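You operate a simulated robot arm through the tools that you are given. There is no shell and no other tool. Be economical: measure what you need, move in short steps, check, and stop when the job is done.

You are at the controls of a simulated two-armed robot. One attempt, no reset.

JOB
Lift the soap bottle, wipe the sticky ring under it and put the bottle back.
Fine: meanwhile stand it elsewhere on the basin tiles; use the small sponge and return it. Set down upright: clear soap bottle, small sponge. What is to be rubbed or washed off counts as gone when no trace of it is left.

Only the result counts: the job must be done as asked and must still hold three seconds after the hand-in. Knocking over, shifting, dropping, spilling or breaking anything else fails it.

ROBOT AND FRAMES
Two 7-joint arms with two-finger parallel grippers on one trunk, on a base that drives. Base frame: it is fixed to the floor where the robot stands at the start and does not move with it; the origin is under the middle of the robot, x ahead of it, y to its left, z up; the surface under the hand at the start is at about z = 740. Lengths are in mm, angles in degrees, forces in N, time in s.
The left shoulder is at the start at [70, 130, 1112], the right one opposite. With the tool pointing down near the work surface each hand reaches from about 100 to 500 mm from the robot's upright axis, wherever it stands, measured 20 degrees to its own side. Places, roughly: basin tiles [600, -100, 700]; soap ring [500, 200, 700]. Payload 1.57 kg a hand.
The tool frame of a hand sits at the grasp point between the pads (the TCP): z along the fingers, y along the line on which they close. The tips reach 30 mm beyond it. Largest opening 80 mm; finger width 17, thickness 12; the body of the gripper, 40 by 82 mm, starts 80 mm behind the TCP.
Orientation is that of the tool frame in the base frame, as a unit quaternion [w, x, y, z]. With the fingers straight down and closing along the base's y, the tool's x points along the base's -x, its y along +y and its z along -z.

CONTROLS
- The arms move only by the tool step_arm. It takes "left_commands", "right_commands" or both (then of equal length, played together; a hand with none holds still); each is a list that holds one entry, the list of rows, each a list of 7 numbers: the shift along the base's x, y, z in units of 500 mm (1.0 is 500 mm), then the turn, a rotation vector about the base's x, y, z in units of 180 degrees (1.0 is 180 degrees), then the gripper command, from -1 (fully open) to 1 (shut), values between in proportion. In form: [[[dx, dy, dz, wx, wy, wz, hand], ...]]. A call has 1 to 12 rows; each row is the pose to reach, as a shift and turn from the pose commanded when the call began. A call with a number of a shift or a turn outside -1 to 1 is refused whole. Each row takes 0.2 s and may step no farther than 50 mm and 8.6 degrees from the row before; otherwise, or with a gripper value out of range, the whole call is refused. Where a pose cannot be reached the arm comes as near as it can. A force on the tool above 90 N (or 10 N above the force at the start of the call, whichever is more), or a blocked arm, ends the call early, and 0.2 s more pass. The fingers move at their own pace (about 108 mm/s each) and stop on an object; they squeeze with about 28 N. The grip force told is the motor's: it shows also when the fingers shut on nothing. Time passes only in rows, and 0.2 s behind the last, so rows that repeat a pose let the fingers close. The reply holds the time, the measured pose of the TCP, the force on the tool along the base axes, the opening and the grip force, in the units named above and with some noise, with the torque about the TCP (base axes, N m) and any sound that the robot's microphone picked up.
- Cameras (640 x 400 px; columns grow to the right, rows downward): "scene" is now at [141.8, 6.2, 1343.3]; the picture's right is [0.07, -1.00, 0.00], its down [-0.60, -0.04, -0.80] and it looks along [0.79, 0.06, -0.60] (base axes); focal length 261 px, centre (320, 200). "left" rides on the left gripper at [72, 7, -122] in its tool frame; the picture's right is [-0.09, 1.00, 0.00], its down [-0.84, -0.08, -0.54] and it looks along [-0.54, -0.05, 0.84] (tool axes); focal length 238 px, centre (320, 200). "right" rides on the right gripper at [72, -7, -122] in its tool frame; the picture's right is [0.09, 1.00, 0.00], its down [-0.84, 0.08, -0.54] and it looks along [-0.54, 0.05, 0.84] (tool axes); focal length 238 px, centre (320, 200). There is no depth. A picture from a camera that has moved, and an enlarged one, comes with that camera's place and axes in the base frame and with its lens. The place of the scene camera against the robot may be out by one fixed shift of up to 12 mm in any direction.
- grab_frame(camera): a new picture of that camera. The clock stands still meanwhile.
- move_column(by): slides the trunk up (or, below 0, down) by that many mm; the arms and the scene camera ride with it, the base frame stays. It gives what a move gives, with no picture.
- roll_base(legs): drives the robot by 1 to 6 legs, each [ahead, left, turn to the left] in mm, mm and degrees, along the robot's own axes; the way and the turn of a leg run together, so that a leg with both is an arc; at most 1500 mm and 180 degrees a leg. The arms and the cameras ride along, it lands a little off, and it stops where it bumps. It gives what a move gives.
- head_to(pan, tilt): turns the head with the scene camera to pan (to the left, within 86 degrees either way) and tilt (down, from -29 to 69), counted from straight ahead of the robot. It gives what a move gives.
- zoom(camera, box): a new picture of the part [left, top, right, bottom] of that camera's present view, enlarged. The clock stands still meanwhile.
- job_done(): hands the job in; it is judged then, once.

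Go step by step. Nothing tells you exact positions but the pictures and the camera data: compare them with the known pose of the tool, close in by small moves and look again before you grip or let go. The budget is 120 turns and 108 pictures, counting those below and the enlarged ones. Unless the task says otherwise, let go and move clear before handing in, and close with one line.

The tools are called after "Call:" as name(argument=value, ...) on one line, values as JSON. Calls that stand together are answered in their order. step_arm: Moves the arms, as the interface text tells. Its arguments: {"type":"object","properties":{"left_commands":{"type":"array","items":{"type":"array","items":{"type":"array","items":{"type":"number"}}}},"right_commands":{"type":"array","items":{"type":"array","items":{"type":"array","items":{"type":"number"}}}}},"required":[]} The other tools are called the same way: move_column (by) slides the trunk up or down; roll_base (legs) drives the base; head_to (pan, tilt) turns the head that bears the scene camera; grab_frame (camera) takes a picture; zoom (camera, box) takes an enlarged picture of a part of a camera's view; job_done () hands the job in.

At the start:

```text
t: 0.0
left_tool_pos: [286.3, 160.5, 1070.5]
left_tcp_rot: [0.001, 0.0, 1.0, 0.0]
left_ft_force: [-0.5, -0.6, -0.3]
left_moment: [-0.02, 0.0, 0.04]
left_finger_gap: 80.0
left_grip_force: 0.1
right_tool_pos: [389.3, -117.4, 1156.8]
right_tcp_rot: [0.002, -0.001, 1.0, 0.0]
right_ft_force: [0.2, 0.1, -0.2]
right_moment: [0.03, 0.01, 0.0]
right_finger_gap: 79.9
right_grip_force: 0.0
trunk travel left (down, up): [-750.0, 190.0]
robot x, y, heading: [-1.3, 0.9, -0.0]
head pan, tilt: [4.1, 37.2]
```

scene: 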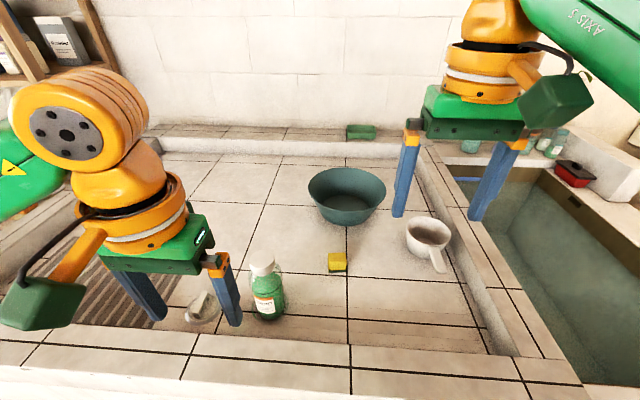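
right: 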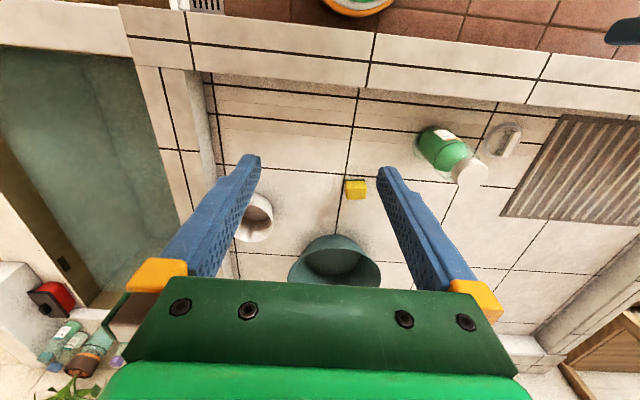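
left: 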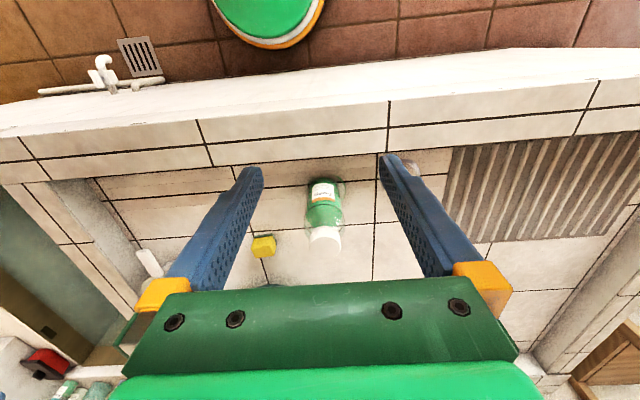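

I see the green soap bottle at roughly [490, 170, 700], with a yellow sponge near [670, -10, 700] and a transparent soap dish left of the bottle. I'll look closer at these first.

Call:
zoom(camera="scene", box=[160, 230, 360, 355])

Call:
zoom(camera="scene", box=[300, 100, 460, 200])

Call:
zoom(camera="left", box=[220, 140, 460, 290])

```text
3.20 times, centred on (260, 292) of scene
camera zoom: at [141.8, 6.2, 1343.3], right [0.07, -1.0, 0.0], down [-0.6, -0.04, -0.8], along [0.79, 0.06, -0.6], focal length 834 px, centre (512, -96)
```

zoom: 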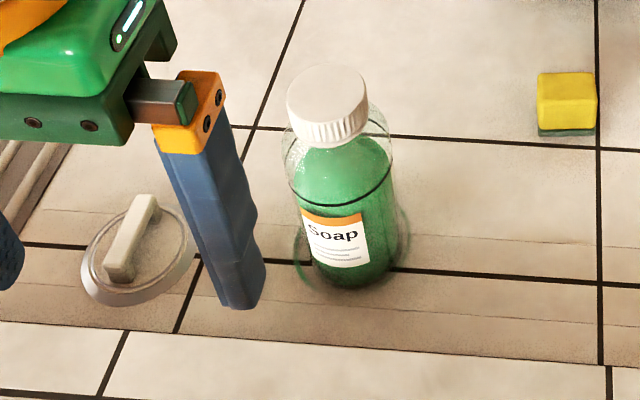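

```text
4.00 times, centred on (380, 150) of scene
camera zoom: at [141.8, 6.2, 1343.3], right [0.07, -1.0, 0.0], down [-0.6, -0.04, -0.8], along [0.79, 0.06, -0.6], focal length 1043 px, centre (80, 400)
```

zoom: 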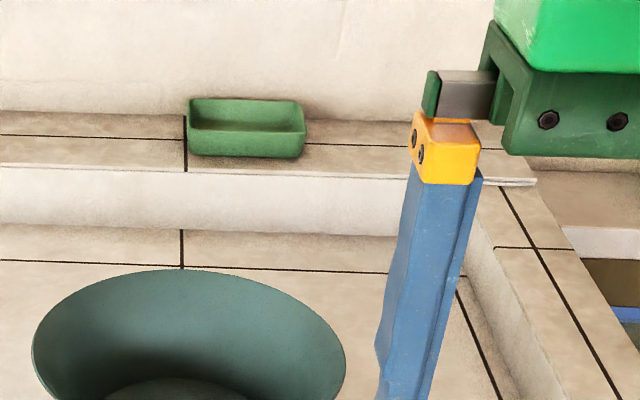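

```text
2.67 times, centred on (340, 215) of left
camera zoom: at [215.1, 167.5, 1191.8], right [0.09, 1.0, 0.0], down [0.84, -0.08, 0.54], along [0.54, -0.05, -0.84], focal length 636 px, centre (267, 160)
```

zoom: 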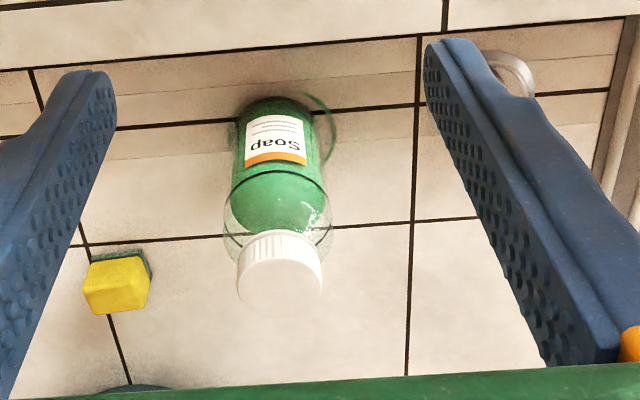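

The bottle is about 72 mm wide, 210 mm tall and has a ~52 mm cap. The green ring shows around its foot. The sponge is far ahead, so I'll first find out how close I can drive to the counter.

Call:
roll_base(legs=[[60, 0, 0]])

Call:
head_to(pan=0, tilt=65)

Call:
grab_frame(camera="scene")

```text
t: 1.0
left_tool_pos: [340.6, 159.7, 1072.1]
left_tcp_rot: [0.003, 0.0, 1.0, 0.0]
left_ft_force: [0.4, -0.1, -0.1]
left_moment: [0.01, -0.05, -0.02]
left_finger_gap: 79.9
left_grip_force: 0.0
right_tool_pos: [441.9, -118.0, 1158.4]
right_tcp_rot: [0.005, 0.001, 1.0, 0.001]
right_ft_force: [-0.1, 0.5, -0.6]
right_moment: [-0.02, -0.02, 0.01]
right_finger_gap: 79.8
right_grip_force: 0.1
trunk travel left (down, up): [-750.0, 190.0]
robot x, y, heading: [57.0, 3.5, 0.1]
head pan, tilt: [4.1, 37.2]
```

```text
t: 1.9
left_tool_pos: [345.9, 159.5, 1070.4]
left_tcp_rot: [-0.001, -0.001, 1.0, 0.0]
left_ft_force: [0.5, -0.2, 0.5]
left_moment: [0.03, 0.03, -0.03]
left_finger_gap: 80.1
left_grip_force: 0.1
right_tool_pos: [448.2, -117.7, 1155.7]
right_tcp_rot: [0.001, 0.001, 1.0, 0.001]
right_ft_force: [0.7, -0.4, 0.2]
right_moment: [0.0, -0.01, -0.03]
right_finger_gap: 80.0
right_grip_force: 0.0
trunk travel left (down, up): [-750.0, 190.0]
robot x, y, heading: [56.8, 2.0, 0.1]
head pan, tilt: [0.0, 65.0]
```

```text
101 pictures are left
camera scene: at [174.8, 0.0, 1306.7], right [0.0, -1.0, 0.0], down [-0.91, 0.0, -0.42], along [0.42, 0.0, -0.91], focal length 261 px, centre (320, 200)
```

scene: 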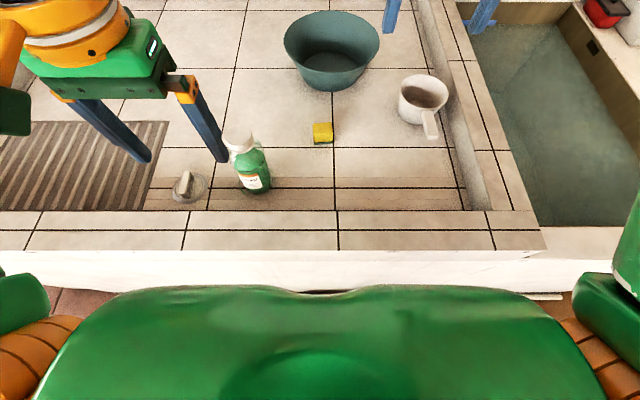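

There is still some clearance to the counter front, so I'll go a little further ahead and shift right, so the left arm can reach both the bottle and the sponge.

Call:
roll_base(legs=[[45, 0, 0]])

Call:
grab_frame(camera="scene")

Call:
grab_frame(camera="left")

```text
t: 2.8
left_tool_pos: [372.0, 160.6, 1070.7]
left_tcp_rot: [-0.001, 0.001, 1.0, -0.001]
left_ft_force: [-0.6, 0.3, -1.8]
left_moment: [0.02, 0.0, 0.04]
left_finger_gap: 79.7
left_grip_force: 0.1
right_tool_pos: [475.3, -118.1, 1155.1]
right_tcp_rot: [0.001, 0.001, 1.0, 0.001]
right_ft_force: [0.5, -0.2, -0.4]
right_moment: [-0.03, 0.09, 0.03]
right_finger_gap: 80.0
right_grip_force: 0.1
trunk travel left (down, up): [-750.0, 190.0]
robot x, y, heading: [83.9, 0.4, -0.0]
head pan, tilt: [0.0, 65.0]
stopped in leg 1: the robot was blocked; the commanded pose is now the measured one
```

```text
100 pictures are left
camera scene: at [201.3, 0.0, 1306.5], right [0.0, -1.0, 0.0], down [-0.91, 0.0, -0.42], along [0.42, 0.0, -0.91], focal length 261 px, centre (320, 200)
```

scene: 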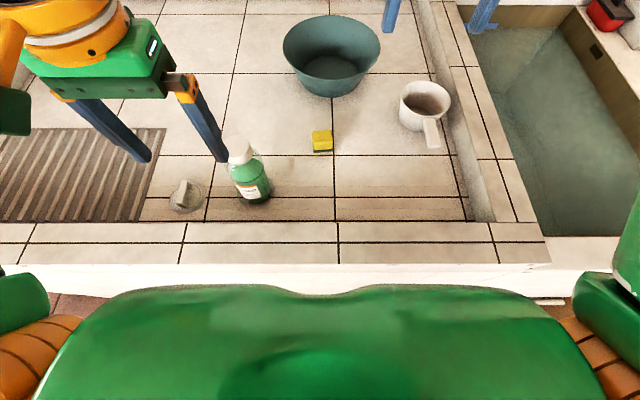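

```text
99 pictures are left
camera left: at [300.6, 167.2, 1191.4], right [0.09, 1.0, 0.0], down [0.84, -0.08, 0.54], along [0.54, -0.05, -0.84], focal length 238 px, centre (320, 200)
```

left: 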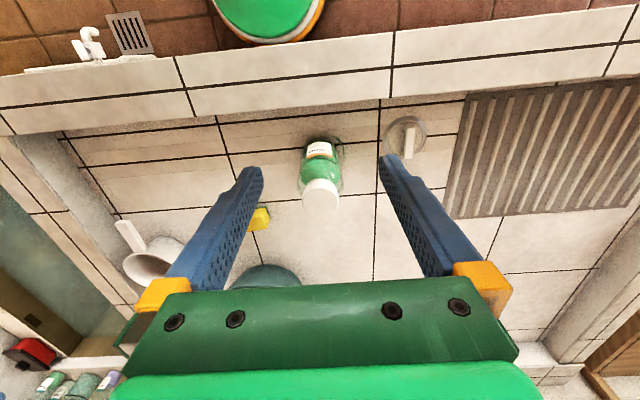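

The base stopped against the counter at x = 84. Turning right brings the left shoulder forward, so I'll back off slightly and turn. That one stance should then serve the ring and the sponge.

Call:
roll_base(legs=[[-8, 0, 0], [0, 0, -55]])

Call:
head_to(pan=60, tilt=45)

Call:
grab_frame(camera="scene")

```text
t: 6.1
left_tool_pos: [367.7, -149.3, 1070.3]
left_tcp_rot: [0.0, 0.471, 0.882, -0.001]
left_ft_force: [0.3, 0.7, 0.8]
left_moment: [0.03, 0.01, -0.01]
left_finger_gap: 80.1
left_grip_force: 0.1
right_tool_pos: [195.9, -389.2, 1156.5]
right_tcp_rot: [0.002, 0.471, 0.882, 0.0]
right_ft_force: [-0.9, -0.8, 0.4]
right_moment: [-0.01, 0.01, 0.02]
right_finger_gap: 79.9
right_grip_force: 0.1
trunk travel left (down, up): [-750.0, 190.0]
robot x, y, heading: [79.6, -2.7, -56.3]
head pan, tilt: [0.0, 65.0]
```

```text
t: 7.4
left_tool_pos: [367.4, -149.4, 1070.6]
left_tcp_rot: [0.001, 0.471, 0.882, 0.0]
left_ft_force: [0.3, 0.6, -0.2]
left_moment: [0.0, -0.01, 0.01]
left_finger_gap: 80.0
left_grip_force: 0.2
right_tool_pos: [195.2, -388.4, 1156.0]
right_tcp_rot: [0.002, 0.471, 0.882, 0.0]
right_ft_force: [-0.5, 0.8, 0.6]
right_moment: [0.01, -0.01, -0.02]
right_finger_gap: 79.8
right_grip_force: 0.0
trunk travel left (down, up): [-750.0, 190.0]
robot x, y, heading: [78.1, -0.5, -56.1]
head pan, tilt: [60.0, 45.0]
```

```text
98 pictures are left
camera scene: at [189.4, -36.2, 1331.8], right [0.07, -1.0, 0.0], down [-0.71, -0.05, -0.71], along [0.71, 0.05, -0.71], focal length 261 px, centre (320, 200)
```

scene: 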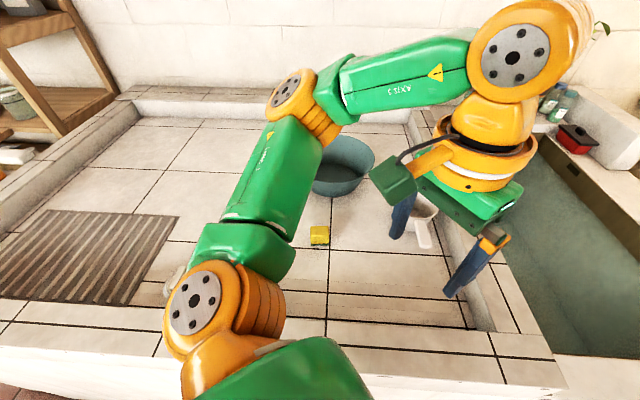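

Next I'll turn the left tool back square and bring it near the bottle at a safe height.

Call:
step_arm(left_commands=[[[0.018, 0.075, 0, 0, 0, 0.039, -1], [0.036, 0.15, 0, 0, 0, 0.078, -1], [0.054, 0.225, 0, 0, 0, 0.117, -1], [0.073, 0.3, 0, 0, 0, 0.156, -1], [0.091, 0.375, 0, 0, 0, 0.195, -1], [0.109, 0.45, 0, 0, 0, 0.234, -1], [0.127, 0.525, 0, 0, 0, 0.273, -1], [0.146, 0.598, 0, 0, 0, 0.312, -1], [0.146, 0.598, 0, 0, 0, 0.312, -1]]])

Call:
grab_frame(camera="left")

Call:
grab_frame(camera="scene")

```text
t: 9.0
left_tool_pos: [355.5, 5.1, 1053.6]
left_tcp_rot: [0.02, 0.074, 0.997, -0.013]
left_ft_force: [26.8, -29.3, 15.9]
left_moment: [2.92, 2.32, -0.95]
left_finger_gap: 67.2
left_grip_force: 0.1
left hand out of reach, approached as far as the arm can: row 4, 5, 6, 7
right_tool_pos: [195.1, -387.7, 1157.1]
right_tcp_rot: [0.002, 0.471, 0.882, 0.0]
right_ft_force: [-0.2, 0.2, 0.1]
right_moment: [-0.01, 0.01, 0.01]
right_finger_gap: 80.0
right_grip_force: 0.2
trunk travel left (down, up): [-750.0, 190.0]
robot x, y, heading: [77.0, 0.2, -56.1]
head pan, tilt: [60.0, 45.0]
stopped in row 7 (left hand): the force on the tool passed its limit at 225 N (the readings are from after the stop); the commanded pose is now the measured one
```

```text
97 pictures are left
camera left: at [280.4, 27.1, 1171.7], right [0.24, 0.97, -0.02], down [0.79, -0.19, 0.58], along [0.56, -0.15, -0.81], focal length 238 px, centre (320, 200)
```

left: 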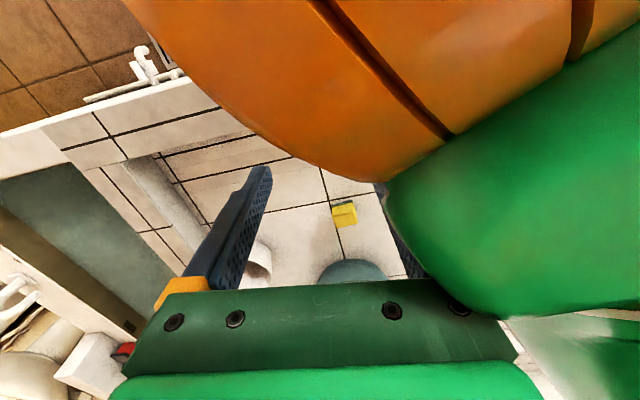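

```text
96 pictures are left
camera scene: at [188.9, -35.7, 1331.8], right [0.07, -1.0, 0.0], down [-0.71, -0.05, -0.71], along [0.71, 0.05, -0.71], focal length 261 px, centre (320, 200)
```

scene: 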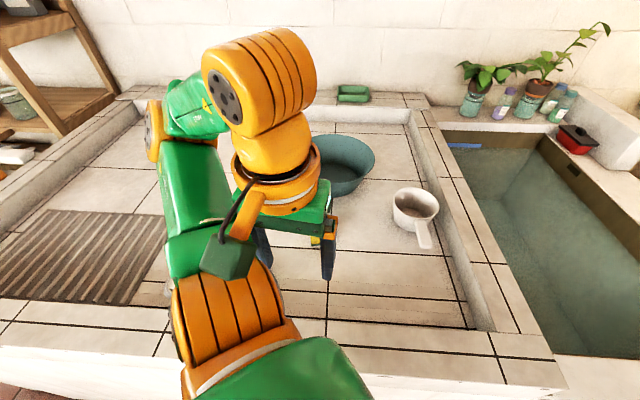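

The hand ran into its own upper arm, because this stance folds the arm badly. I'll back the hand out the way it came and then turn the base back.

Call:
step_arm(left_commands=[[[0.0, -0.05, 0.01, 0, 0, -0.03, -1], [0.0, -0.1, 0.02, 0, 0, -0.065, -1], [0.01, -0.16, 0.03, 0, 0, -0.105, -1], [0.015, -0.22, 0.034, 0, 0, -0.145, -1], [0.02, -0.28, 0.034, 0, 0, -0.19, -1], [0.024, -0.308, 0.034, 0, 0, -0.22, -1]]])

Call:
grab_frame(camera="scene")

```text
t: 10.4
left_tool_pos: [367.6, -147.7, 1072.3]
left_tcp_rot: [0.016, 0.409, 0.912, -0.017]
left_ft_force: [0.7, 0.9, -0.1]
left_moment: [-0.02, 0.02, 0.0]
left_finger_gap: 80.2
left_grip_force: 0.2
right_tool_pos: [195.2, -388.5, 1155.7]
right_tcp_rot: [0.001, 0.471, 0.882, 0.0]
right_ft_force: [0.2, 0.1, 0.0]
right_moment: [0.02, -0.01, -0.04]
right_finger_gap: 80.0
right_grip_force: 0.0
trunk travel left (down, up): [-750.0, 190.0]
robot x, y, heading: [75.0, -0.1, -56.5]
head pan, tilt: [60.0, 45.0]
```

```text
95 pictures are left
camera scene: at [189.5, -36.4, 1331.8], right [0.07, -1.0, 0.0], down [-0.71, -0.05, -0.71], along [0.71, 0.05, -0.71], focal length 261 px, centre (320, 200)
```

scene: 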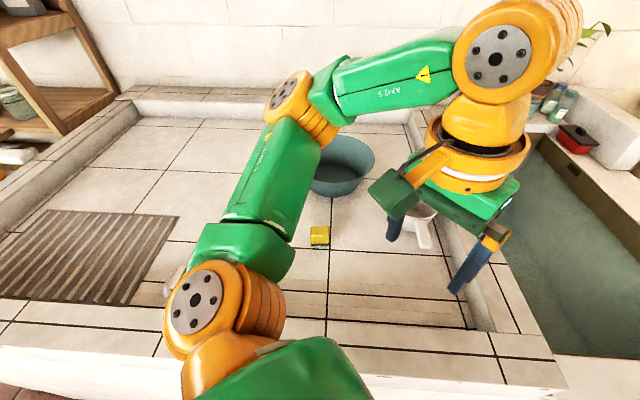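

Turning the base back to face the counter.

Call:
roll_base(legs=[[0, 0, 56]])

Call:
head_to(pan=8, tilt=50)

Call:
grab_frame(camera="left")

```text
t: 13.2
left_tool_pos: [366.7, 151.1, 1071.3]
left_tcp_rot: [0.021, -0.051, 0.998, -0.007]
left_ft_force: [0.0, -1.6, 0.4]
left_moment: [0.03, -0.01, 0.0]
left_finger_gap: 79.9
left_grip_force: 0.1
right_tool_pos: [461.1, -130.9, 1156.1]
right_tcp_rot: [0.002, 0.017, 1.0, 0.001]
right_ft_force: [-0.8, 0.1, 1.0]
right_moment: [0.0, 0.0, 0.02]
right_finger_gap: 79.8
right_grip_force: 0.1
trunk travel left (down, up): [-750.0, 190.0]
robot x, y, heading: [76.1, -3.7, -1.9]
head pan, tilt: [60.0, 45.0]
```

```text
t: 14.4
left_tool_pos: [364.6, 151.7, 1071.0]
left_tcp_rot: [0.021, -0.052, 0.998, -0.007]
left_ft_force: [0.0, -0.6, 0.2]
left_moment: [0.0, 0.01, 0.0]
left_finger_gap: 79.8
left_grip_force: 0.0
right_tool_pos: [460.7, -130.4, 1157.3]
right_tcp_rot: [0.002, 0.018, 1.0, 0.001]
right_ft_force: [0.7, -0.3, -0.2]
right_moment: [0.02, 0.0, -0.03]
right_finger_gap: 79.9
right_grip_force: 0.0
trunk travel left (down, up): [-750.0, 190.0]
robot x, y, heading: [76.4, -4.4, -2.0]
head pan, tilt: [8.0, 50.0]
```

```text
94 pictures are left
camera left: at [288.7, 151.9, 1190.0], right [-0.01, 1.0, -0.01], down [0.82, 0.02, 0.58], along [0.58, 0.0, -0.82], focal length 238 px, centre (320, 200)
```

left: 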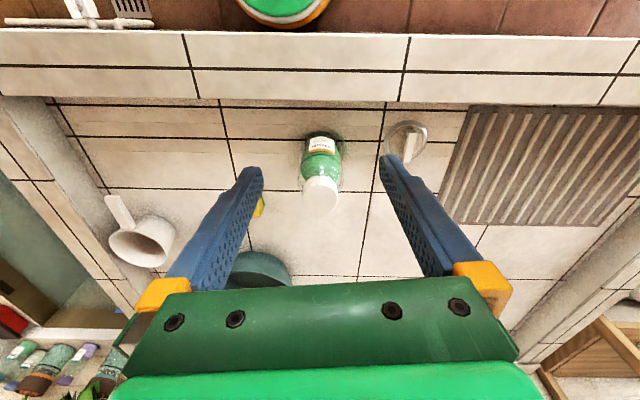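

Squaring the tool and moving in above and just short of the bottle for a better measurement.

Call:
step_arm(left_commands=[[[0.03, 0, -0.03, 0.0045, 0.0134, -0.033, -1], [0.06, 0, -0.07, 0.0045, 0.0134, -0.033, -1], [0.09, 0, -0.13, 0.0045, 0.0134, -0.033, -1], [0.09, 0, -0.14, 0.0045, 0.0134, -0.033, -1]]])

Call:
grab_frame(camera="left")

Call:
grab_frame(camera="scene")

```text
t: 15.4
left_tool_pos: [411.3, 150.9, 1002.0]
left_tcp_rot: [0.0, 0.0, 1.0, 0.001]
left_ft_force: [0.9, 0.0, 0.5]
left_moment: [-0.02, 0.0, -0.02]
left_finger_gap: 80.2
left_grip_force: 0.2
right_tool_pos: [460.3, -130.7, 1156.8]
right_tcp_rot: [0.002, 0.017, 1.0, 0.0]
right_ft_force: [0.2, 0.4, 0.0]
right_moment: [-0.02, -0.01, -0.02]
right_finger_gap: 80.2
right_grip_force: 0.1
trunk travel left (down, up): [-750.0, 190.0]
robot x, y, heading: [76.6, 1.2, -2.0]
head pan, tilt: [8.0, 50.0]
```

```text
93 pictures are left
camera left: at [339.1, 157.9, 1123.0], right [0.09, 1.0, 0.0], down [0.84, -0.08, 0.54], along [0.54, -0.05, -0.84], focal length 238 px, centre (320, 200)
```

left: 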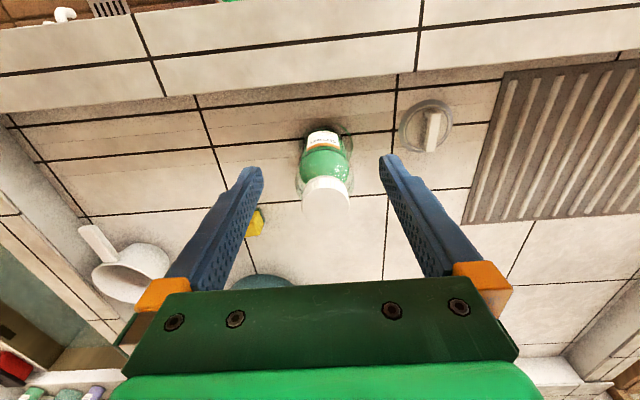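

```text
92 pictures are left
camera scene: at [206.9, 6.4, 1324.9], right [0.1, -0.99, 0.0], down [-0.76, -0.08, -0.64], along [0.64, 0.07, -0.77], focal length 261 px, centre (320, 200)
```

scene: 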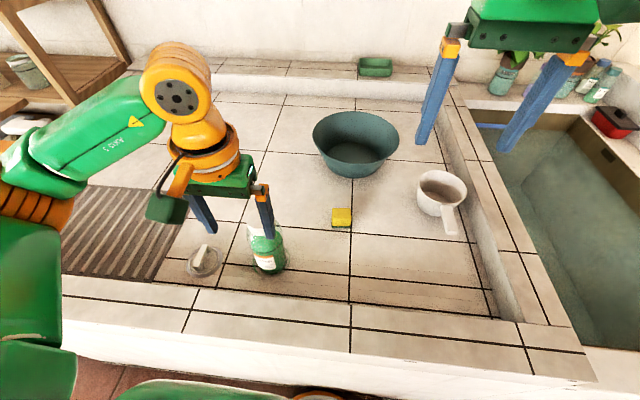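

Call:
zoom(camera="left", box=[256, 110, 400, 200])

Call:
zoom(camera="left", box=[256, 150, 400, 240])

Call:
zoom(camera="scene", box=[180, 200, 300, 275])

```text
4.44 times, centred on (328, 155) of left
camera zoom: at [339.1, 157.9, 1123.0], right [0.09, 1.0, 0.0], down [0.84, -0.08, 0.54], along [0.54, -0.05, -0.84], focal length 1059 px, centre (284, 400)
```

zoom: 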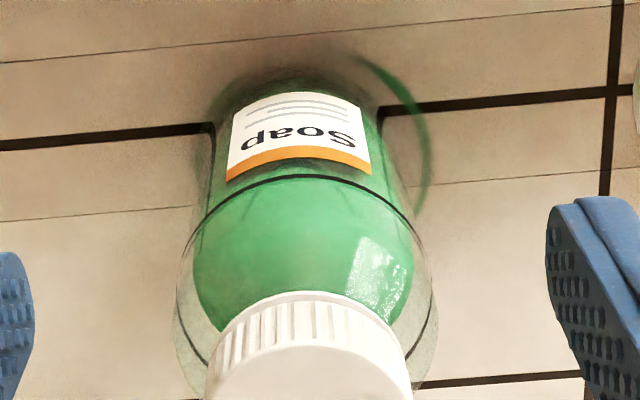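

```text
4.44 times, centred on (328, 195) of left
camera zoom: at [339.1, 157.9, 1123.0], right [0.09, 1.0, 0.0], down [0.84, -0.08, 0.54], along [0.54, -0.05, -0.84], focal length 1059 px, centre (284, 222)
```

zoom: 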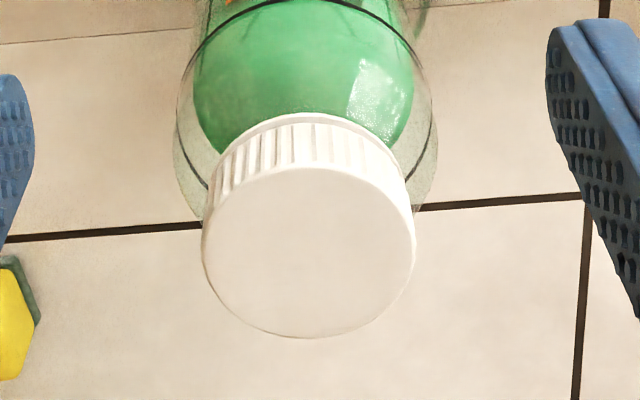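

```text
5.33 times, centred on (240, 238) of scene
camera zoom: at [206.9, 6.4, 1324.9], right [0.1, -0.99, 0.0], down [-0.76, -0.08, -0.64], along [0.64, 0.07, -0.77], focal length 1391 px, centre (747, 0)
```

zoom: 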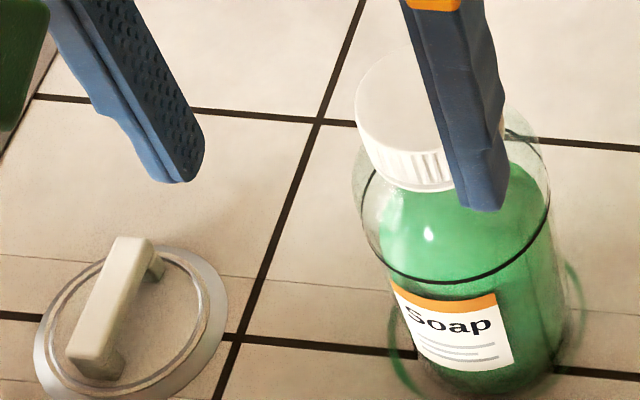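

I put the bottle axis at about [489, 150], with a 53 mm cap spanning z≈879–906. I'll move over it and check alignment before going down.

Call:
step_arm(left_commands=[[[0.08, 0, 0, 0, 0, 0, -1], [0.155, -0.001, -0.02, 0, 0, 0, -1], [0.155, -0.001, -0.07, 0, 0, 0, -1], [0.155, -0.001, -0.07, 0, 0, 0, -1]]])

Call:
grab_frame(camera="left")

Call:
grab_frame(camera="scene")

```text
t: 16.4
left_tool_pos: [488.9, 151.8, 965.5]
left_tcp_rot: [0.0, 0.0, 1.0, 0.001]
left_ft_force: [0.5, 0.3, -0.3]
left_moment: [-0.02, 0.0, 0.01]
left_finger_gap: 79.9
left_grip_force: 0.1
right_tool_pos: [460.3, -130.0, 1156.0]
right_tcp_rot: [0.002, 0.017, 1.0, 0.001]
right_ft_force: [0.7, 0.1, 0.3]
right_moment: [-0.01, -0.01, 0.03]
right_finger_gap: 79.8
right_grip_force: 0.1
trunk travel left (down, up): [-750.0, 190.0]
robot x, y, heading: [73.0, 3.6, -2.1]
head pan, tilt: [8.0, 50.0]
```

```text
88 pictures are left
camera left: at [416.9, 158.5, 1087.3], right [0.09, 1.0, 0.0], down [0.84, -0.08, 0.54], along [0.54, -0.05, -0.84], focal length 238 px, centre (320, 200)
```

left: 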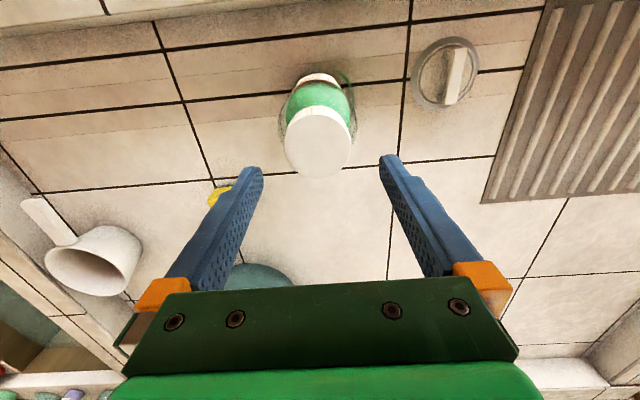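

```text
87 pictures are left
camera scene: at [207.0, 6.4, 1324.9], right [0.1, -0.99, 0.0], down [-0.76, -0.08, -0.64], along [0.64, 0.07, -0.77], focal length 261 px, centre (320, 200)
```

scene: 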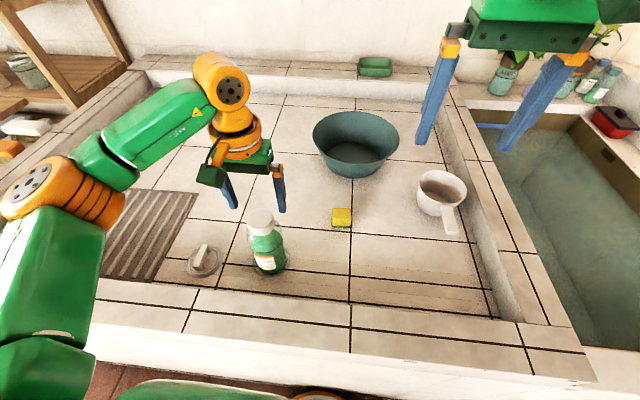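

Call:
zoom(camera="left", box=[240, 60, 400, 160])

Call:
zoom(camera="left", box=[240, 90, 400, 190])

Call:
zoom(camera="scene", box=[200, 150, 320, 290])

```text
4.00 times, centred on (320, 110) of left
camera zoom: at [416.9, 158.5, 1087.3], right [0.09, 1.0, 0.0], down [0.84, -0.08, 0.54], along [0.54, -0.05, -0.84], focal length 953 px, centre (320, 560)
```

zoom: 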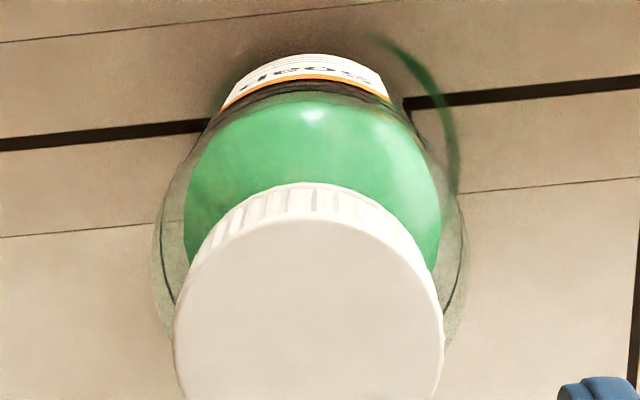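

```text
4.00 times, centred on (320, 140) of left
camera zoom: at [416.9, 158.5, 1087.3], right [0.09, 1.0, 0.0], down [0.84, -0.08, 0.54], along [0.54, -0.05, -0.84], focal length 953 px, centre (320, 440)
```

zoom: 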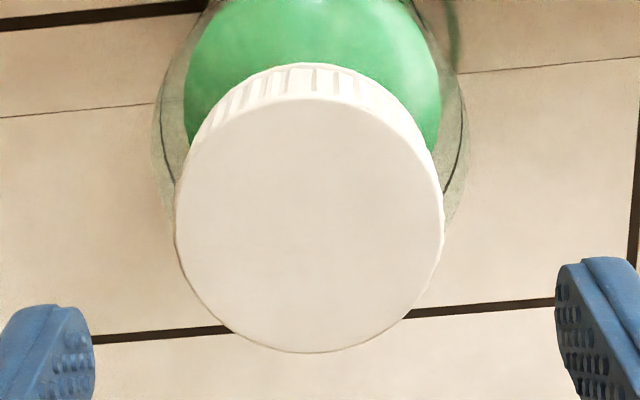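

```text
2.86 times, centred on (260, 220) of scene
camera zoom: at [207.0, 6.4, 1324.9], right [0.1, -0.99, 0.0], down [-0.76, -0.08, -0.64], along [0.64, 0.07, -0.77], focal length 745 px, centre (491, 143)
```

zoom: 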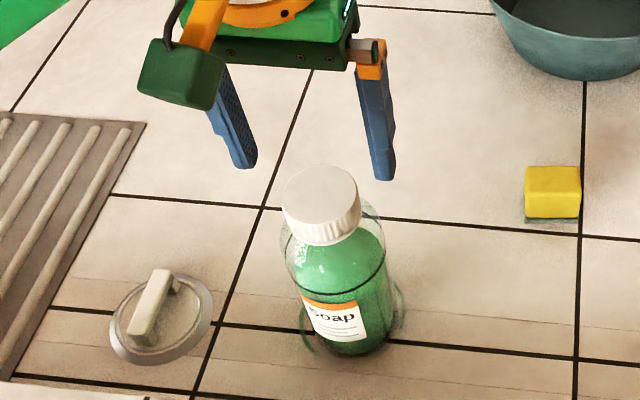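

The cap centre works out to about [482, 150.5], with the top near z≈909. I'll shift 6 mm back, go down so the tips span the cap side, and look.

Call:
step_arm(left_commands=[[[-0.012, -0.001, -0.02, 0, 0, 0, -1], [-0.012, -0.001, -0.06, 0, 0, 0, -1], [-0.012, -0.001, -0.096, 0, 0, 0, -1], [-0.012, -0.001, -0.096, 0, 0, 0, -1]]])

Call:
zoom(camera="scene", box=[200, 150, 320, 290])

Call:
zoom(camera="left", box=[200, 80, 440, 230])

```text
t: 17.4
left_tool_pos: [479.6, 149.0, 918.7]
left_tcp_rot: [0.0, -0.001, 1.0, 0.0]
left_ft_force: [0.1, 0.1, -0.1]
left_moment: [0.02, 0.03, 0.03]
left_finger_gap: 79.6
left_grip_force: 0.1
right_tool_pos: [460.7, -131.4, 1156.9]
right_tcp_rot: [0.002, 0.017, 1.0, 0.0]
right_ft_force: [-0.4, 0.5, 0.0]
right_moment: [-0.04, -0.01, 0.02]
right_finger_gap: 80.1
right_grip_force: 0.2
trunk travel left (down, up): [-750.0, 190.0]
robot x, y, heading: [76.3, -0.9, -2.1]
head pan, tilt: [8.0, 50.0]
```

```text
2.86 times, centred on (260, 220) of scene
camera zoom: at [206.9, 6.5, 1324.9], right [0.1, -0.99, 0.0], down [-0.76, -0.08, -0.64], along [0.64, 0.07, -0.77], focal length 745 px, centre (491, 143)
```

zoom: 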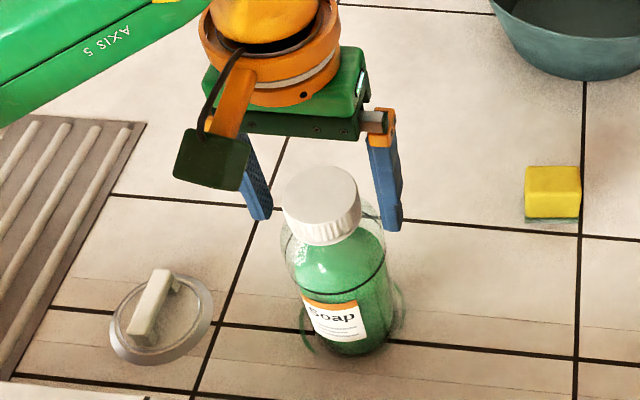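

```text
2.67 times, centred on (320, 155) of left
camera zoom: at [409.5, 156.9, 1039.6], right [0.09, 1.0, 0.0], down [0.84, -0.08, 0.54], along [0.54, -0.05, -0.84], focal length 636 px, centre (320, 320)
```

zoom: 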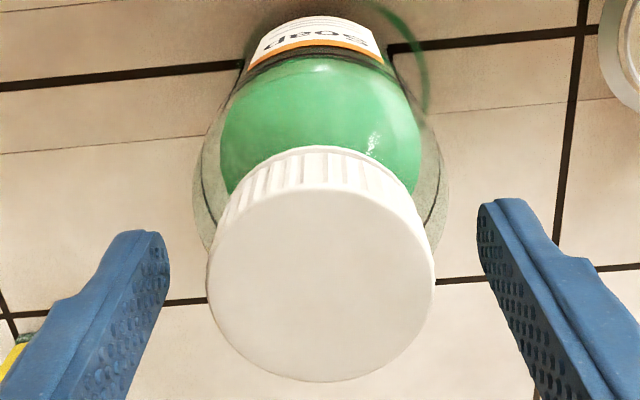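

The fingers straddle the cap with the tips just above the shoulder, so I'll close.

Call:
step_arm(left_commands=[[[0.002, 0.002, 0, 0, 0, 0, -1], [0.002, 0.002, 0, 0, 0, 0, 0.2], [0.002, 0.002, 0, 0, 0, 0, 1], [0.002, 0.002, 0, 0, 0, 0, 1], [0.002, 0.002, 0, 0, 0, 0, 1]]])

Call:
zoom(camera="left", box=[200, 80, 440, 230])

```text
t: 18.6
left_tool_pos: [482.3, 149.8, 918.6]
left_tcp_rot: [0.0, 0.0, 1.0, 0.0]
left_ft_force: [1.5, -1.3, 5.4]
left_moment: [0.01, -0.14, 0.0]
left_finger_gap: 47.9
left_grip_force: 28.2
right_tool_pos: [458.9, -131.2, 1157.0]
right_tcp_rot: [0.002, 0.017, 1.0, 0.0]
right_ft_force: [0.2, 0.0, -0.8]
right_moment: [-0.01, 0.0, -0.01]
right_finger_gap: 80.0
right_grip_force: 0.1
trunk travel left (down, up): [-750.0, 190.0]
robot x, y, heading: [74.5, -2.2, -2.0]
head pan, tilt: [8.0, 50.0]
```

```text
2.67 times, centred on (320, 155) of left
camera zoom: at [410.8, 157.4, 1040.5], right [0.09, 1.0, 0.0], down [0.84, -0.08, 0.54], along [0.54, -0.05, -0.84], focal length 636 px, centre (320, 320)
```

zoom: 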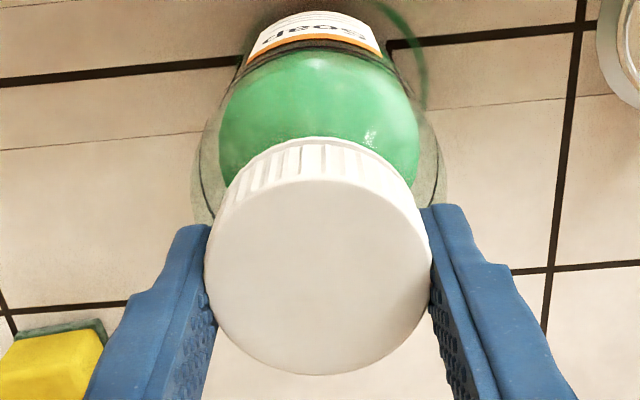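

Gripped at 48 mm. Lifting straight up a little to test the hold.

Call:
step_arm(left_commands=[[[0, 0, 0.01, 0, 0, 0, 1], [0, 0, 0.03, 0, 0, 0, 1], [0, 0, 0.06, 0, 0, 0, 1], [0, 0, 0.1, 0, 0, 0, 1], [0, 0, 0.12, 0, 0, 0, 1], [0, 0, 0.12, 0, 0, 0, 1]]])

Call:
grab_frame(camera="scene")

Call:
zoom(camera="scene", box=[200, 150, 320, 290])

```text
t: 20.0
left_tool_pos: [482.9, 149.8, 978.5]
left_tcp_rot: [-0.001, 0.0, 1.0, 0.0]
left_ft_force: [0.2, 1.0, -3.4]
left_moment: [0.02, -0.02, 0.0]
left_finger_gap: 47.9
left_grip_force: 27.8
right_tool_pos: [461.2, -129.3, 1156.9]
right_tcp_rot: [0.001, 0.018, 1.0, 0.001]
right_ft_force: [0.1, -0.4, 0.2]
right_moment: [0.0, -0.01, 0.03]
right_finger_gap: 80.1
right_grip_force: 0.0
trunk travel left (down, up): [-750.0, 190.0]
robot x, y, heading: [76.3, 3.4, -2.0]
head pan, tilt: [8.0, 50.0]
```

```text
80 pictures are left
camera scene: at [208.1, 6.9, 1324.7], right [0.1, -0.99, 0.0], down [-0.76, -0.08, -0.64], along [0.64, 0.07, -0.77], focal length 261 px, centre (320, 200)
```

scene: 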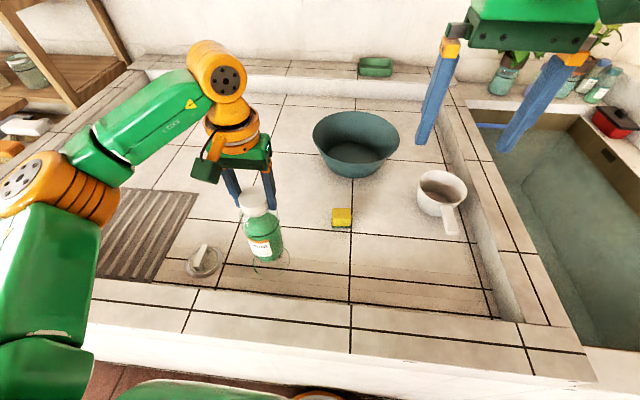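

```text
2.86 times, centred on (260, 220) of scene
camera zoom: at [208.1, 6.9, 1324.7], right [0.1, -0.99, 0.0], down [-0.76, -0.08, -0.64], along [0.64, 0.07, -0.77], focal length 745 px, centre (491, 143)
```

zoom: 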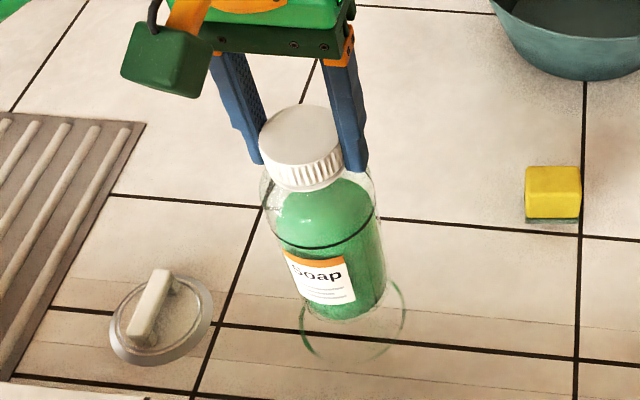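

The bottle hangs well, and the ring is fully visible near [500, 160]. I'll move the right arm aside, then carry the bottle sideways to the free tiles at about [482, -100].

Call:
step_arm(left_commands=[[[0, 0, 0, 0, 0, 0, 1], [0, 0, 0, 0, 0, 0, 1], [0, 0, 0, 0, 0, 0, 1], [0, -0.06, 0, 0, 0, 0, 1], [0, -0.14, 0, 0, 0, 0, 1], [0, -0.22, 0, 0, 0, 0, 1], [0, -0.3, 0, 0, 0, 0, 1], [0, -0.38, 0, 0, 0, 0, 1], [0, -0.45, 0, 0, 0, 0, 1], [0, -0.49, 0, 0, 0, 0, 1], [0, -0.5, 0, 0, 0, 0, 1], [0, -0.5, 0, 0, 0, 0, 1]]], right_commands=[[[0, -0.08, 0, 0, 0, 0, -1], [0, -0.16, 0, 0, 0, 0, -1], [0, -0.24, 0, 0, 0, 0, -1], [0, -0.32, 0, 0, 0, 0, -1], [0, -0.4, 0, 0, 0, 0, -1], [0, -0.44, 0, 0, 0, 0, -1], [0, -0.44, 0, 0, 0, 0, -1], [0, -0.44, 0, 0, 0, 0, -1], [0, -0.44, 0, 0, 0, 0, -1], [0, -0.44, 0, 0, 0, 0, -1], [0, -0.44, 0, 0, 0, 0, -1], [0, -0.44, 0, 0, 0, 0, -1]]])

Call:
grab_frame(camera="scene")

```text
t: 22.6
left_tool_pos: [475.5, -76.2, 976.0]
left_tcp_rot: [0.0, 0.0, 1.0, -0.001]
left_ft_force: [-0.2, 0.6, -3.9]
left_moment: [-0.02, -0.04, 0.01]
left_finger_gap: 47.7
left_grip_force: 27.5
left hand out of reach, approached as far as the arm can: row 9, 10, 11, 12
right_tool_pos: [437.0, -318.1, 1130.9]
right_tcp_rot: [0.002, 0.018, 1.0, 0.0]
right_ft_force: [0.5, 0.7, 0.1]
right_moment: [0.02, -0.01, -0.01]
right_finger_gap: 79.9
right_grip_force: 0.1
right hand out of reach, approached as far as the arm can: row 4, 5, 6, 7, 8, 9, 10, 11, 12
trunk travel left (down, up): [-750.0, 190.0]
robot x, y, heading: [73.4, 3.5, -1.7]
head pan, tilt: [8.0, 50.0]
```

```text
78 pictures are left
camera scene: at [207.8, 5.5, 1324.8], right [0.1, -0.99, 0.0], down [-0.76, -0.08, -0.64], along [0.64, 0.07, -0.77], focal length 261 px, centre (320, 200)
```

scene: 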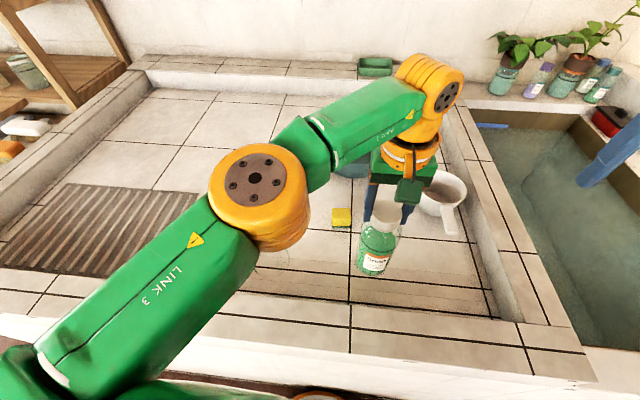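

The left hand reaches its limit near y = -76, which is too close to where I'll work on the sponge. I'll roll the base right by 120 mm and set the bottle down there.

Call:
roll_base(legs=[[0, -120, 0]])

Call:
grab_frame(camera="scene")

Call:
grab_frame(camera="left")

```text
t: 23.9
left_tool_pos: [472.8, -196.3, 977.3]
left_tcp_rot: [0.0, 0.0, 1.0, -0.002]
left_ft_force: [0.3, -0.2, -4.2]
left_moment: [0.0, -0.03, -0.03]
left_finger_gap: 48.0
left_grip_force: 28.2
right_tool_pos: [432.3, -435.6, 1131.9]
right_tcp_rot: [0.002, 0.018, 1.0, -0.001]
right_ft_force: [0.0, -0.3, -0.6]
right_moment: [0.01, 0.0, -0.01]
right_finger_gap: 80.0
right_grip_force: 0.2
trunk travel left (down, up): [-750.0, 190.0]
robot x, y, heading: [70.6, -120.0, -1.9]
head pan, tilt: [8.0, 50.0]
```

```text
77 pictures are left
camera scene: at [203.5, -112.8, 1324.8], right [0.1, -0.99, 0.0], down [-0.76, -0.08, -0.64], along [0.64, 0.06, -0.77], focal length 261 px, centre (320, 200)
```

scene: 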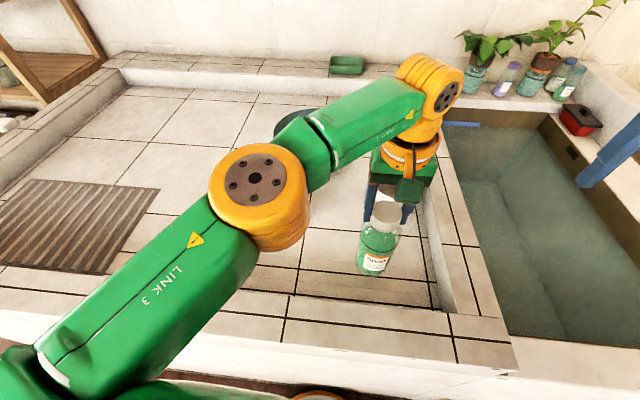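

```text
76 pictures are left
camera left: at [401.3, -188.3, 1098.7], right [0.09, 1.0, 0.0], down [0.84, -0.08, 0.54], along [0.54, -0.05, -0.84], focal length 238 px, centre (320, 200)
```

left: 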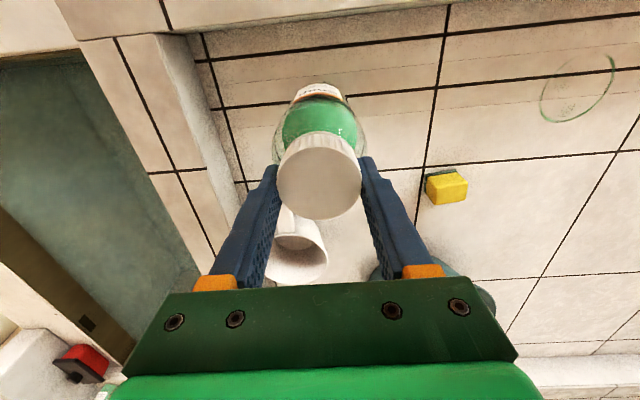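

From here the left camera sees both ring and sponge, and this spot is clear. I'll lower the bottle slowly until it touches.

Call:
step_arm(left_commands=[[[0, 0, -0.03, 0, 0, 0, 1], [0, 0, -0.07, 0, 0, 0, 1], [0, 0, -0.096, 0, 0, 0, 1], [0, 0, -0.106, 0, 0, 0, 1], [0, 0, -0.112, 0, 0, 0, 1], [0, 0, -0.112, 0, 0, 0, 1]]])

Call:
zoom(camera="scene", box=[320, 150, 480, 310])

```text
t: 25.3
left_tool_pos: [472.4, -196.7, 921.9]
left_tcp_rot: [0.0, 0.0, 1.0, -0.001]
left_ft_force: [0.2, 0.6, -4.3]
left_moment: [0.02, -0.02, -0.01]
left_finger_gap: 47.8
left_grip_force: 27.8
right_tool_pos: [431.7, -438.6, 1131.3]
right_tcp_rot: [0.001, 0.018, 1.0, 0.001]
right_ft_force: [0.3, 0.4, -0.5]
right_moment: [0.01, 0.01, 0.01]
right_finger_gap: 80.1
right_grip_force: 0.1
trunk travel left (down, up): [-750.0, 190.0]
robot x, y, heading: [68.5, -120.9, -2.1]
head pan, tilt: [8.0, 50.0]
```

```text
2.50 times, centred on (400, 230) of scene
camera zoom: at [203.5, -115.7, 1324.8], right [0.1, -0.99, 0.0], down [-0.76, -0.08, -0.64], along [0.64, 0.07, -0.77], focal length 652 px, centre (120, 125)
```

zoom: 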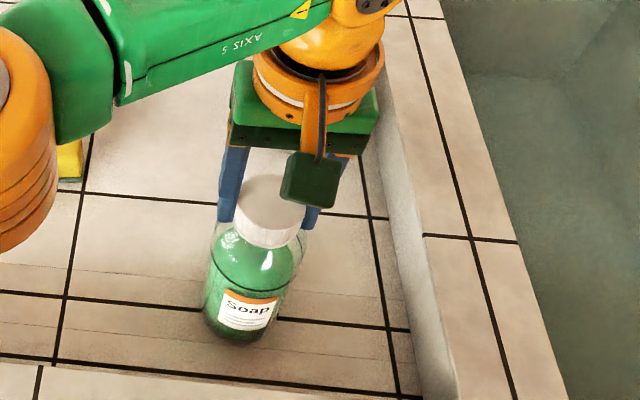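

Nearly down. Lowering in 1 mm steps until contact.

Call:
step_arm(left_commands=[[[0, 0, -0.002, 0, 0, 0, 1], [0, 0, -0.004, 0, 0, 0, 1], [0, 0, -0.006, 0, 0, 0, 1], [0, 0, -0.008, 0, 0, 0, 1], [0, 0, -0.008, 0, 0, 0, 1]]])

```text
t: 26.5
left_tool_pos: [471.0, -196.2, 918.2]
left_tcp_rot: [0.003, 0.0, 1.0, -0.001]
left_ft_force: [6.3, -0.4, 23.6]
left_moment: [0.08, -0.65, -0.03]
left_finger_gap: 47.7
left_grip_force: 28.1
right_tool_pos: [428.7, -437.5, 1133.1]
right_tcp_rot: [0.003, 0.018, 1.0, 0.0]
right_ft_force: [0.7, 0.1, -0.4]
right_moment: [0.02, 0.0, 0.0]
right_finger_gap: 79.8
right_grip_force: 0.0
trunk travel left (down, up): [-750.0, 190.0]
robot x, y, heading: [70.1, -122.1, -2.0]
head pan, tilt: [8.0, 50.0]
```

It's standing on the tiles now. I'll ease off the pressure, open, and rise.

Call:
step_arm(left_commands=[[[0, 0, 0.002, 0, 0, 0, 1], [0, 0, 0.002, 0, 0, 0, 0.3], [0, 0, 0.002, 0, 0, 0, -0.3], [0, 0, 0.002, 0, 0, 0, -1], [0, 0, 0.002, 0, 0, 0, -1], [0, 0, 0.04, 0, 0, 0, -1], [0, 0, 0.1, 0, 0, 0, -1], [0, 0, 0.17, 0, 0, 0, -1]]])

Call:
grab_frame(camera="left")

Call:
grab_frame(camera="scene")

```text
t: 28.3
left_tool_pos: [468.8, -194.7, 1001.3]
left_tcp_rot: [0.002, 0.0, 1.0, -0.002]
left_ft_force: [-0.7, -0.2, 0.5]
left_moment: [-0.03, 0.01, -0.02]
left_finger_gap: 80.1
left_grip_force: 0.0
left hand out of reach, approached as far as the arm can: row 8
right_tool_pos: [430.6, -438.4, 1131.7]
right_tcp_rot: [0.003, 0.019, 1.0, 0.0]
right_ft_force: [0.2, -0.7, 0.1]
right_moment: [-0.03, 0.01, -0.01]
right_finger_gap: 79.7
right_grip_force: 0.0
trunk travel left (down, up): [-750.0, 190.0]
robot x, y, heading: [71.5, -123.0, -2.2]
head pan, tilt: [8.0, 50.0]
```

```text
74 pictures are left
camera left: at [397.5, -186.6, 1123.0], right [0.09, 1.0, 0.0], down [0.84, -0.08, 0.54], along [0.54, -0.05, -0.84], focal length 238 px, centre (320, 200)
```

left: 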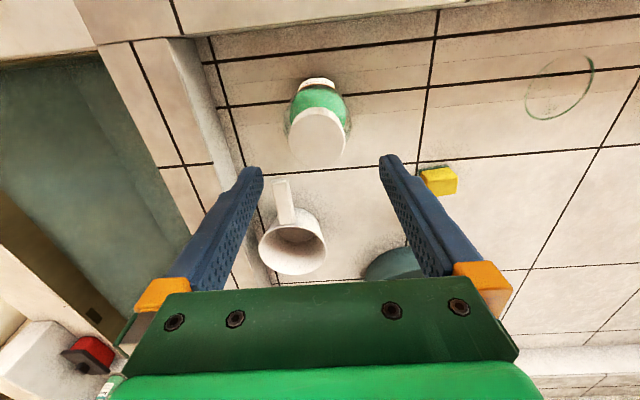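

```text
73 pictures are left
camera scene: at [201.7, -115.7, 1324.9], right [0.1, -0.99, 0.0], down [-0.76, -0.08, -0.64], along [0.64, 0.07, -0.77], focal length 261 px, centre (320, 200)
```

scene: 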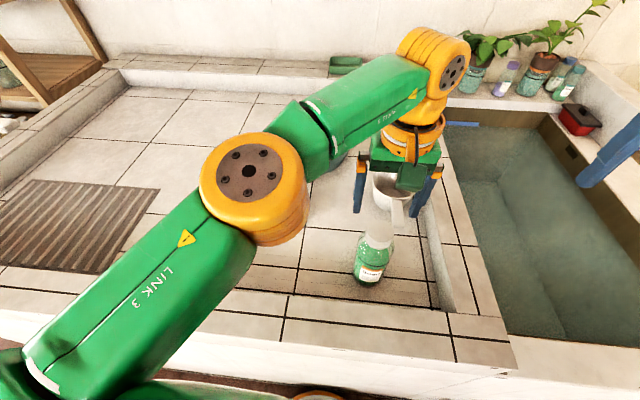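

The bottle stands at about [471, -196]. Working from several views, the tile surface looks closer to z≈740, with the ring at about [481, 160] and the sponge near [620, 0]. I'll bring the hand inward, then re-stance toward the sponge.

Call:
step_arm(left_commands=[[[0, 0.08, 0.0, 0, 0, 0, -1], [0, 0.17, 0.0, 0, 0, 0, -1], [0, 0.26, 0, 0, 0, 0, -1], [0, 0.35, 0, 0, 0, 0, -1], [0, 0.44, 0, 0, 0, 0, -1], [0, 0.44, 0, 0, 0, 0, -1]]])

Call:
roll_base(legs=[[4, 75, 0], [0, 0, -38]])

Call:
grab_frame(camera="left")

```text
t: 29.7
left_tool_pos: [468.1, 21.7, 1004.4]
left_tcp_rot: [0.001, 0.0, 1.0, 0.001]
left_ft_force: [0.4, 0.5, 0.4]
left_moment: [-0.02, 0.01, 0.01]
left_finger_gap: 79.9
left_grip_force: 0.1
right_tool_pos: [430.8, -439.2, 1131.5]
right_tcp_rot: [0.003, 0.018, 1.0, 0.001]
right_ft_force: [-1.1, 1.0, 0.5]
right_moment: [0.02, 0.02, 0.02]
right_finger_gap: 79.7
right_grip_force: 0.0
trunk travel left (down, up): [-750.0, 190.0]
robot x, y, heading: [75.1, -119.5, -2.2]
head pan, tilt: [8.0, 50.0]
```

```text
t: 32.5
left_tool_pos: [478.6, -179.8, 1005.0]
left_tcp_rot: [0.0, 0.328, 0.945, -0.001]
left_ft_force: [-0.7, 0.1, 0.3]
left_moment: [-0.01, 0.01, 0.0]
left_finger_gap: 80.1
left_grip_force: 0.0
right_tool_pos: [165.3, -518.7, 1130.9]
right_tcp_rot: [0.003, 0.345, 0.938, -0.001]
right_ft_force: [-0.2, 0.4, 0.3]
right_moment: [0.02, -0.01, -0.03]
right_finger_gap: 79.7
right_grip_force: 0.1
trunk travel left (down, up): [-750.0, 190.0]
robot x, y, heading: [73.4, -47.9, -40.3]
head pan, tilt: [8.0, 50.0]
```

```text
72 pictures are left
camera left: at [426.3, -129.0, 1126.2], right [0.69, 0.72, 0.0], down [0.61, -0.58, 0.54], along [0.39, -0.38, -0.84], focal length 238 px, centre (320, 200)
```

left: 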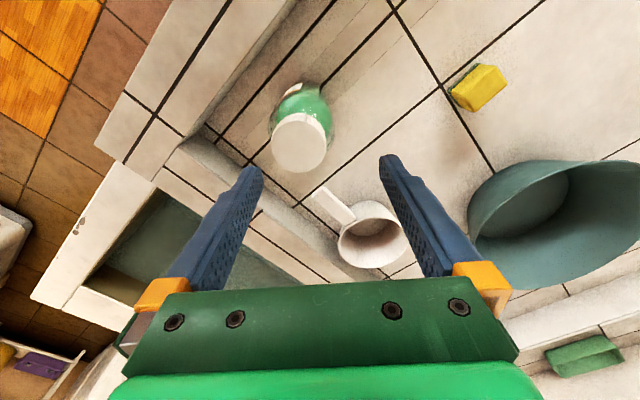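

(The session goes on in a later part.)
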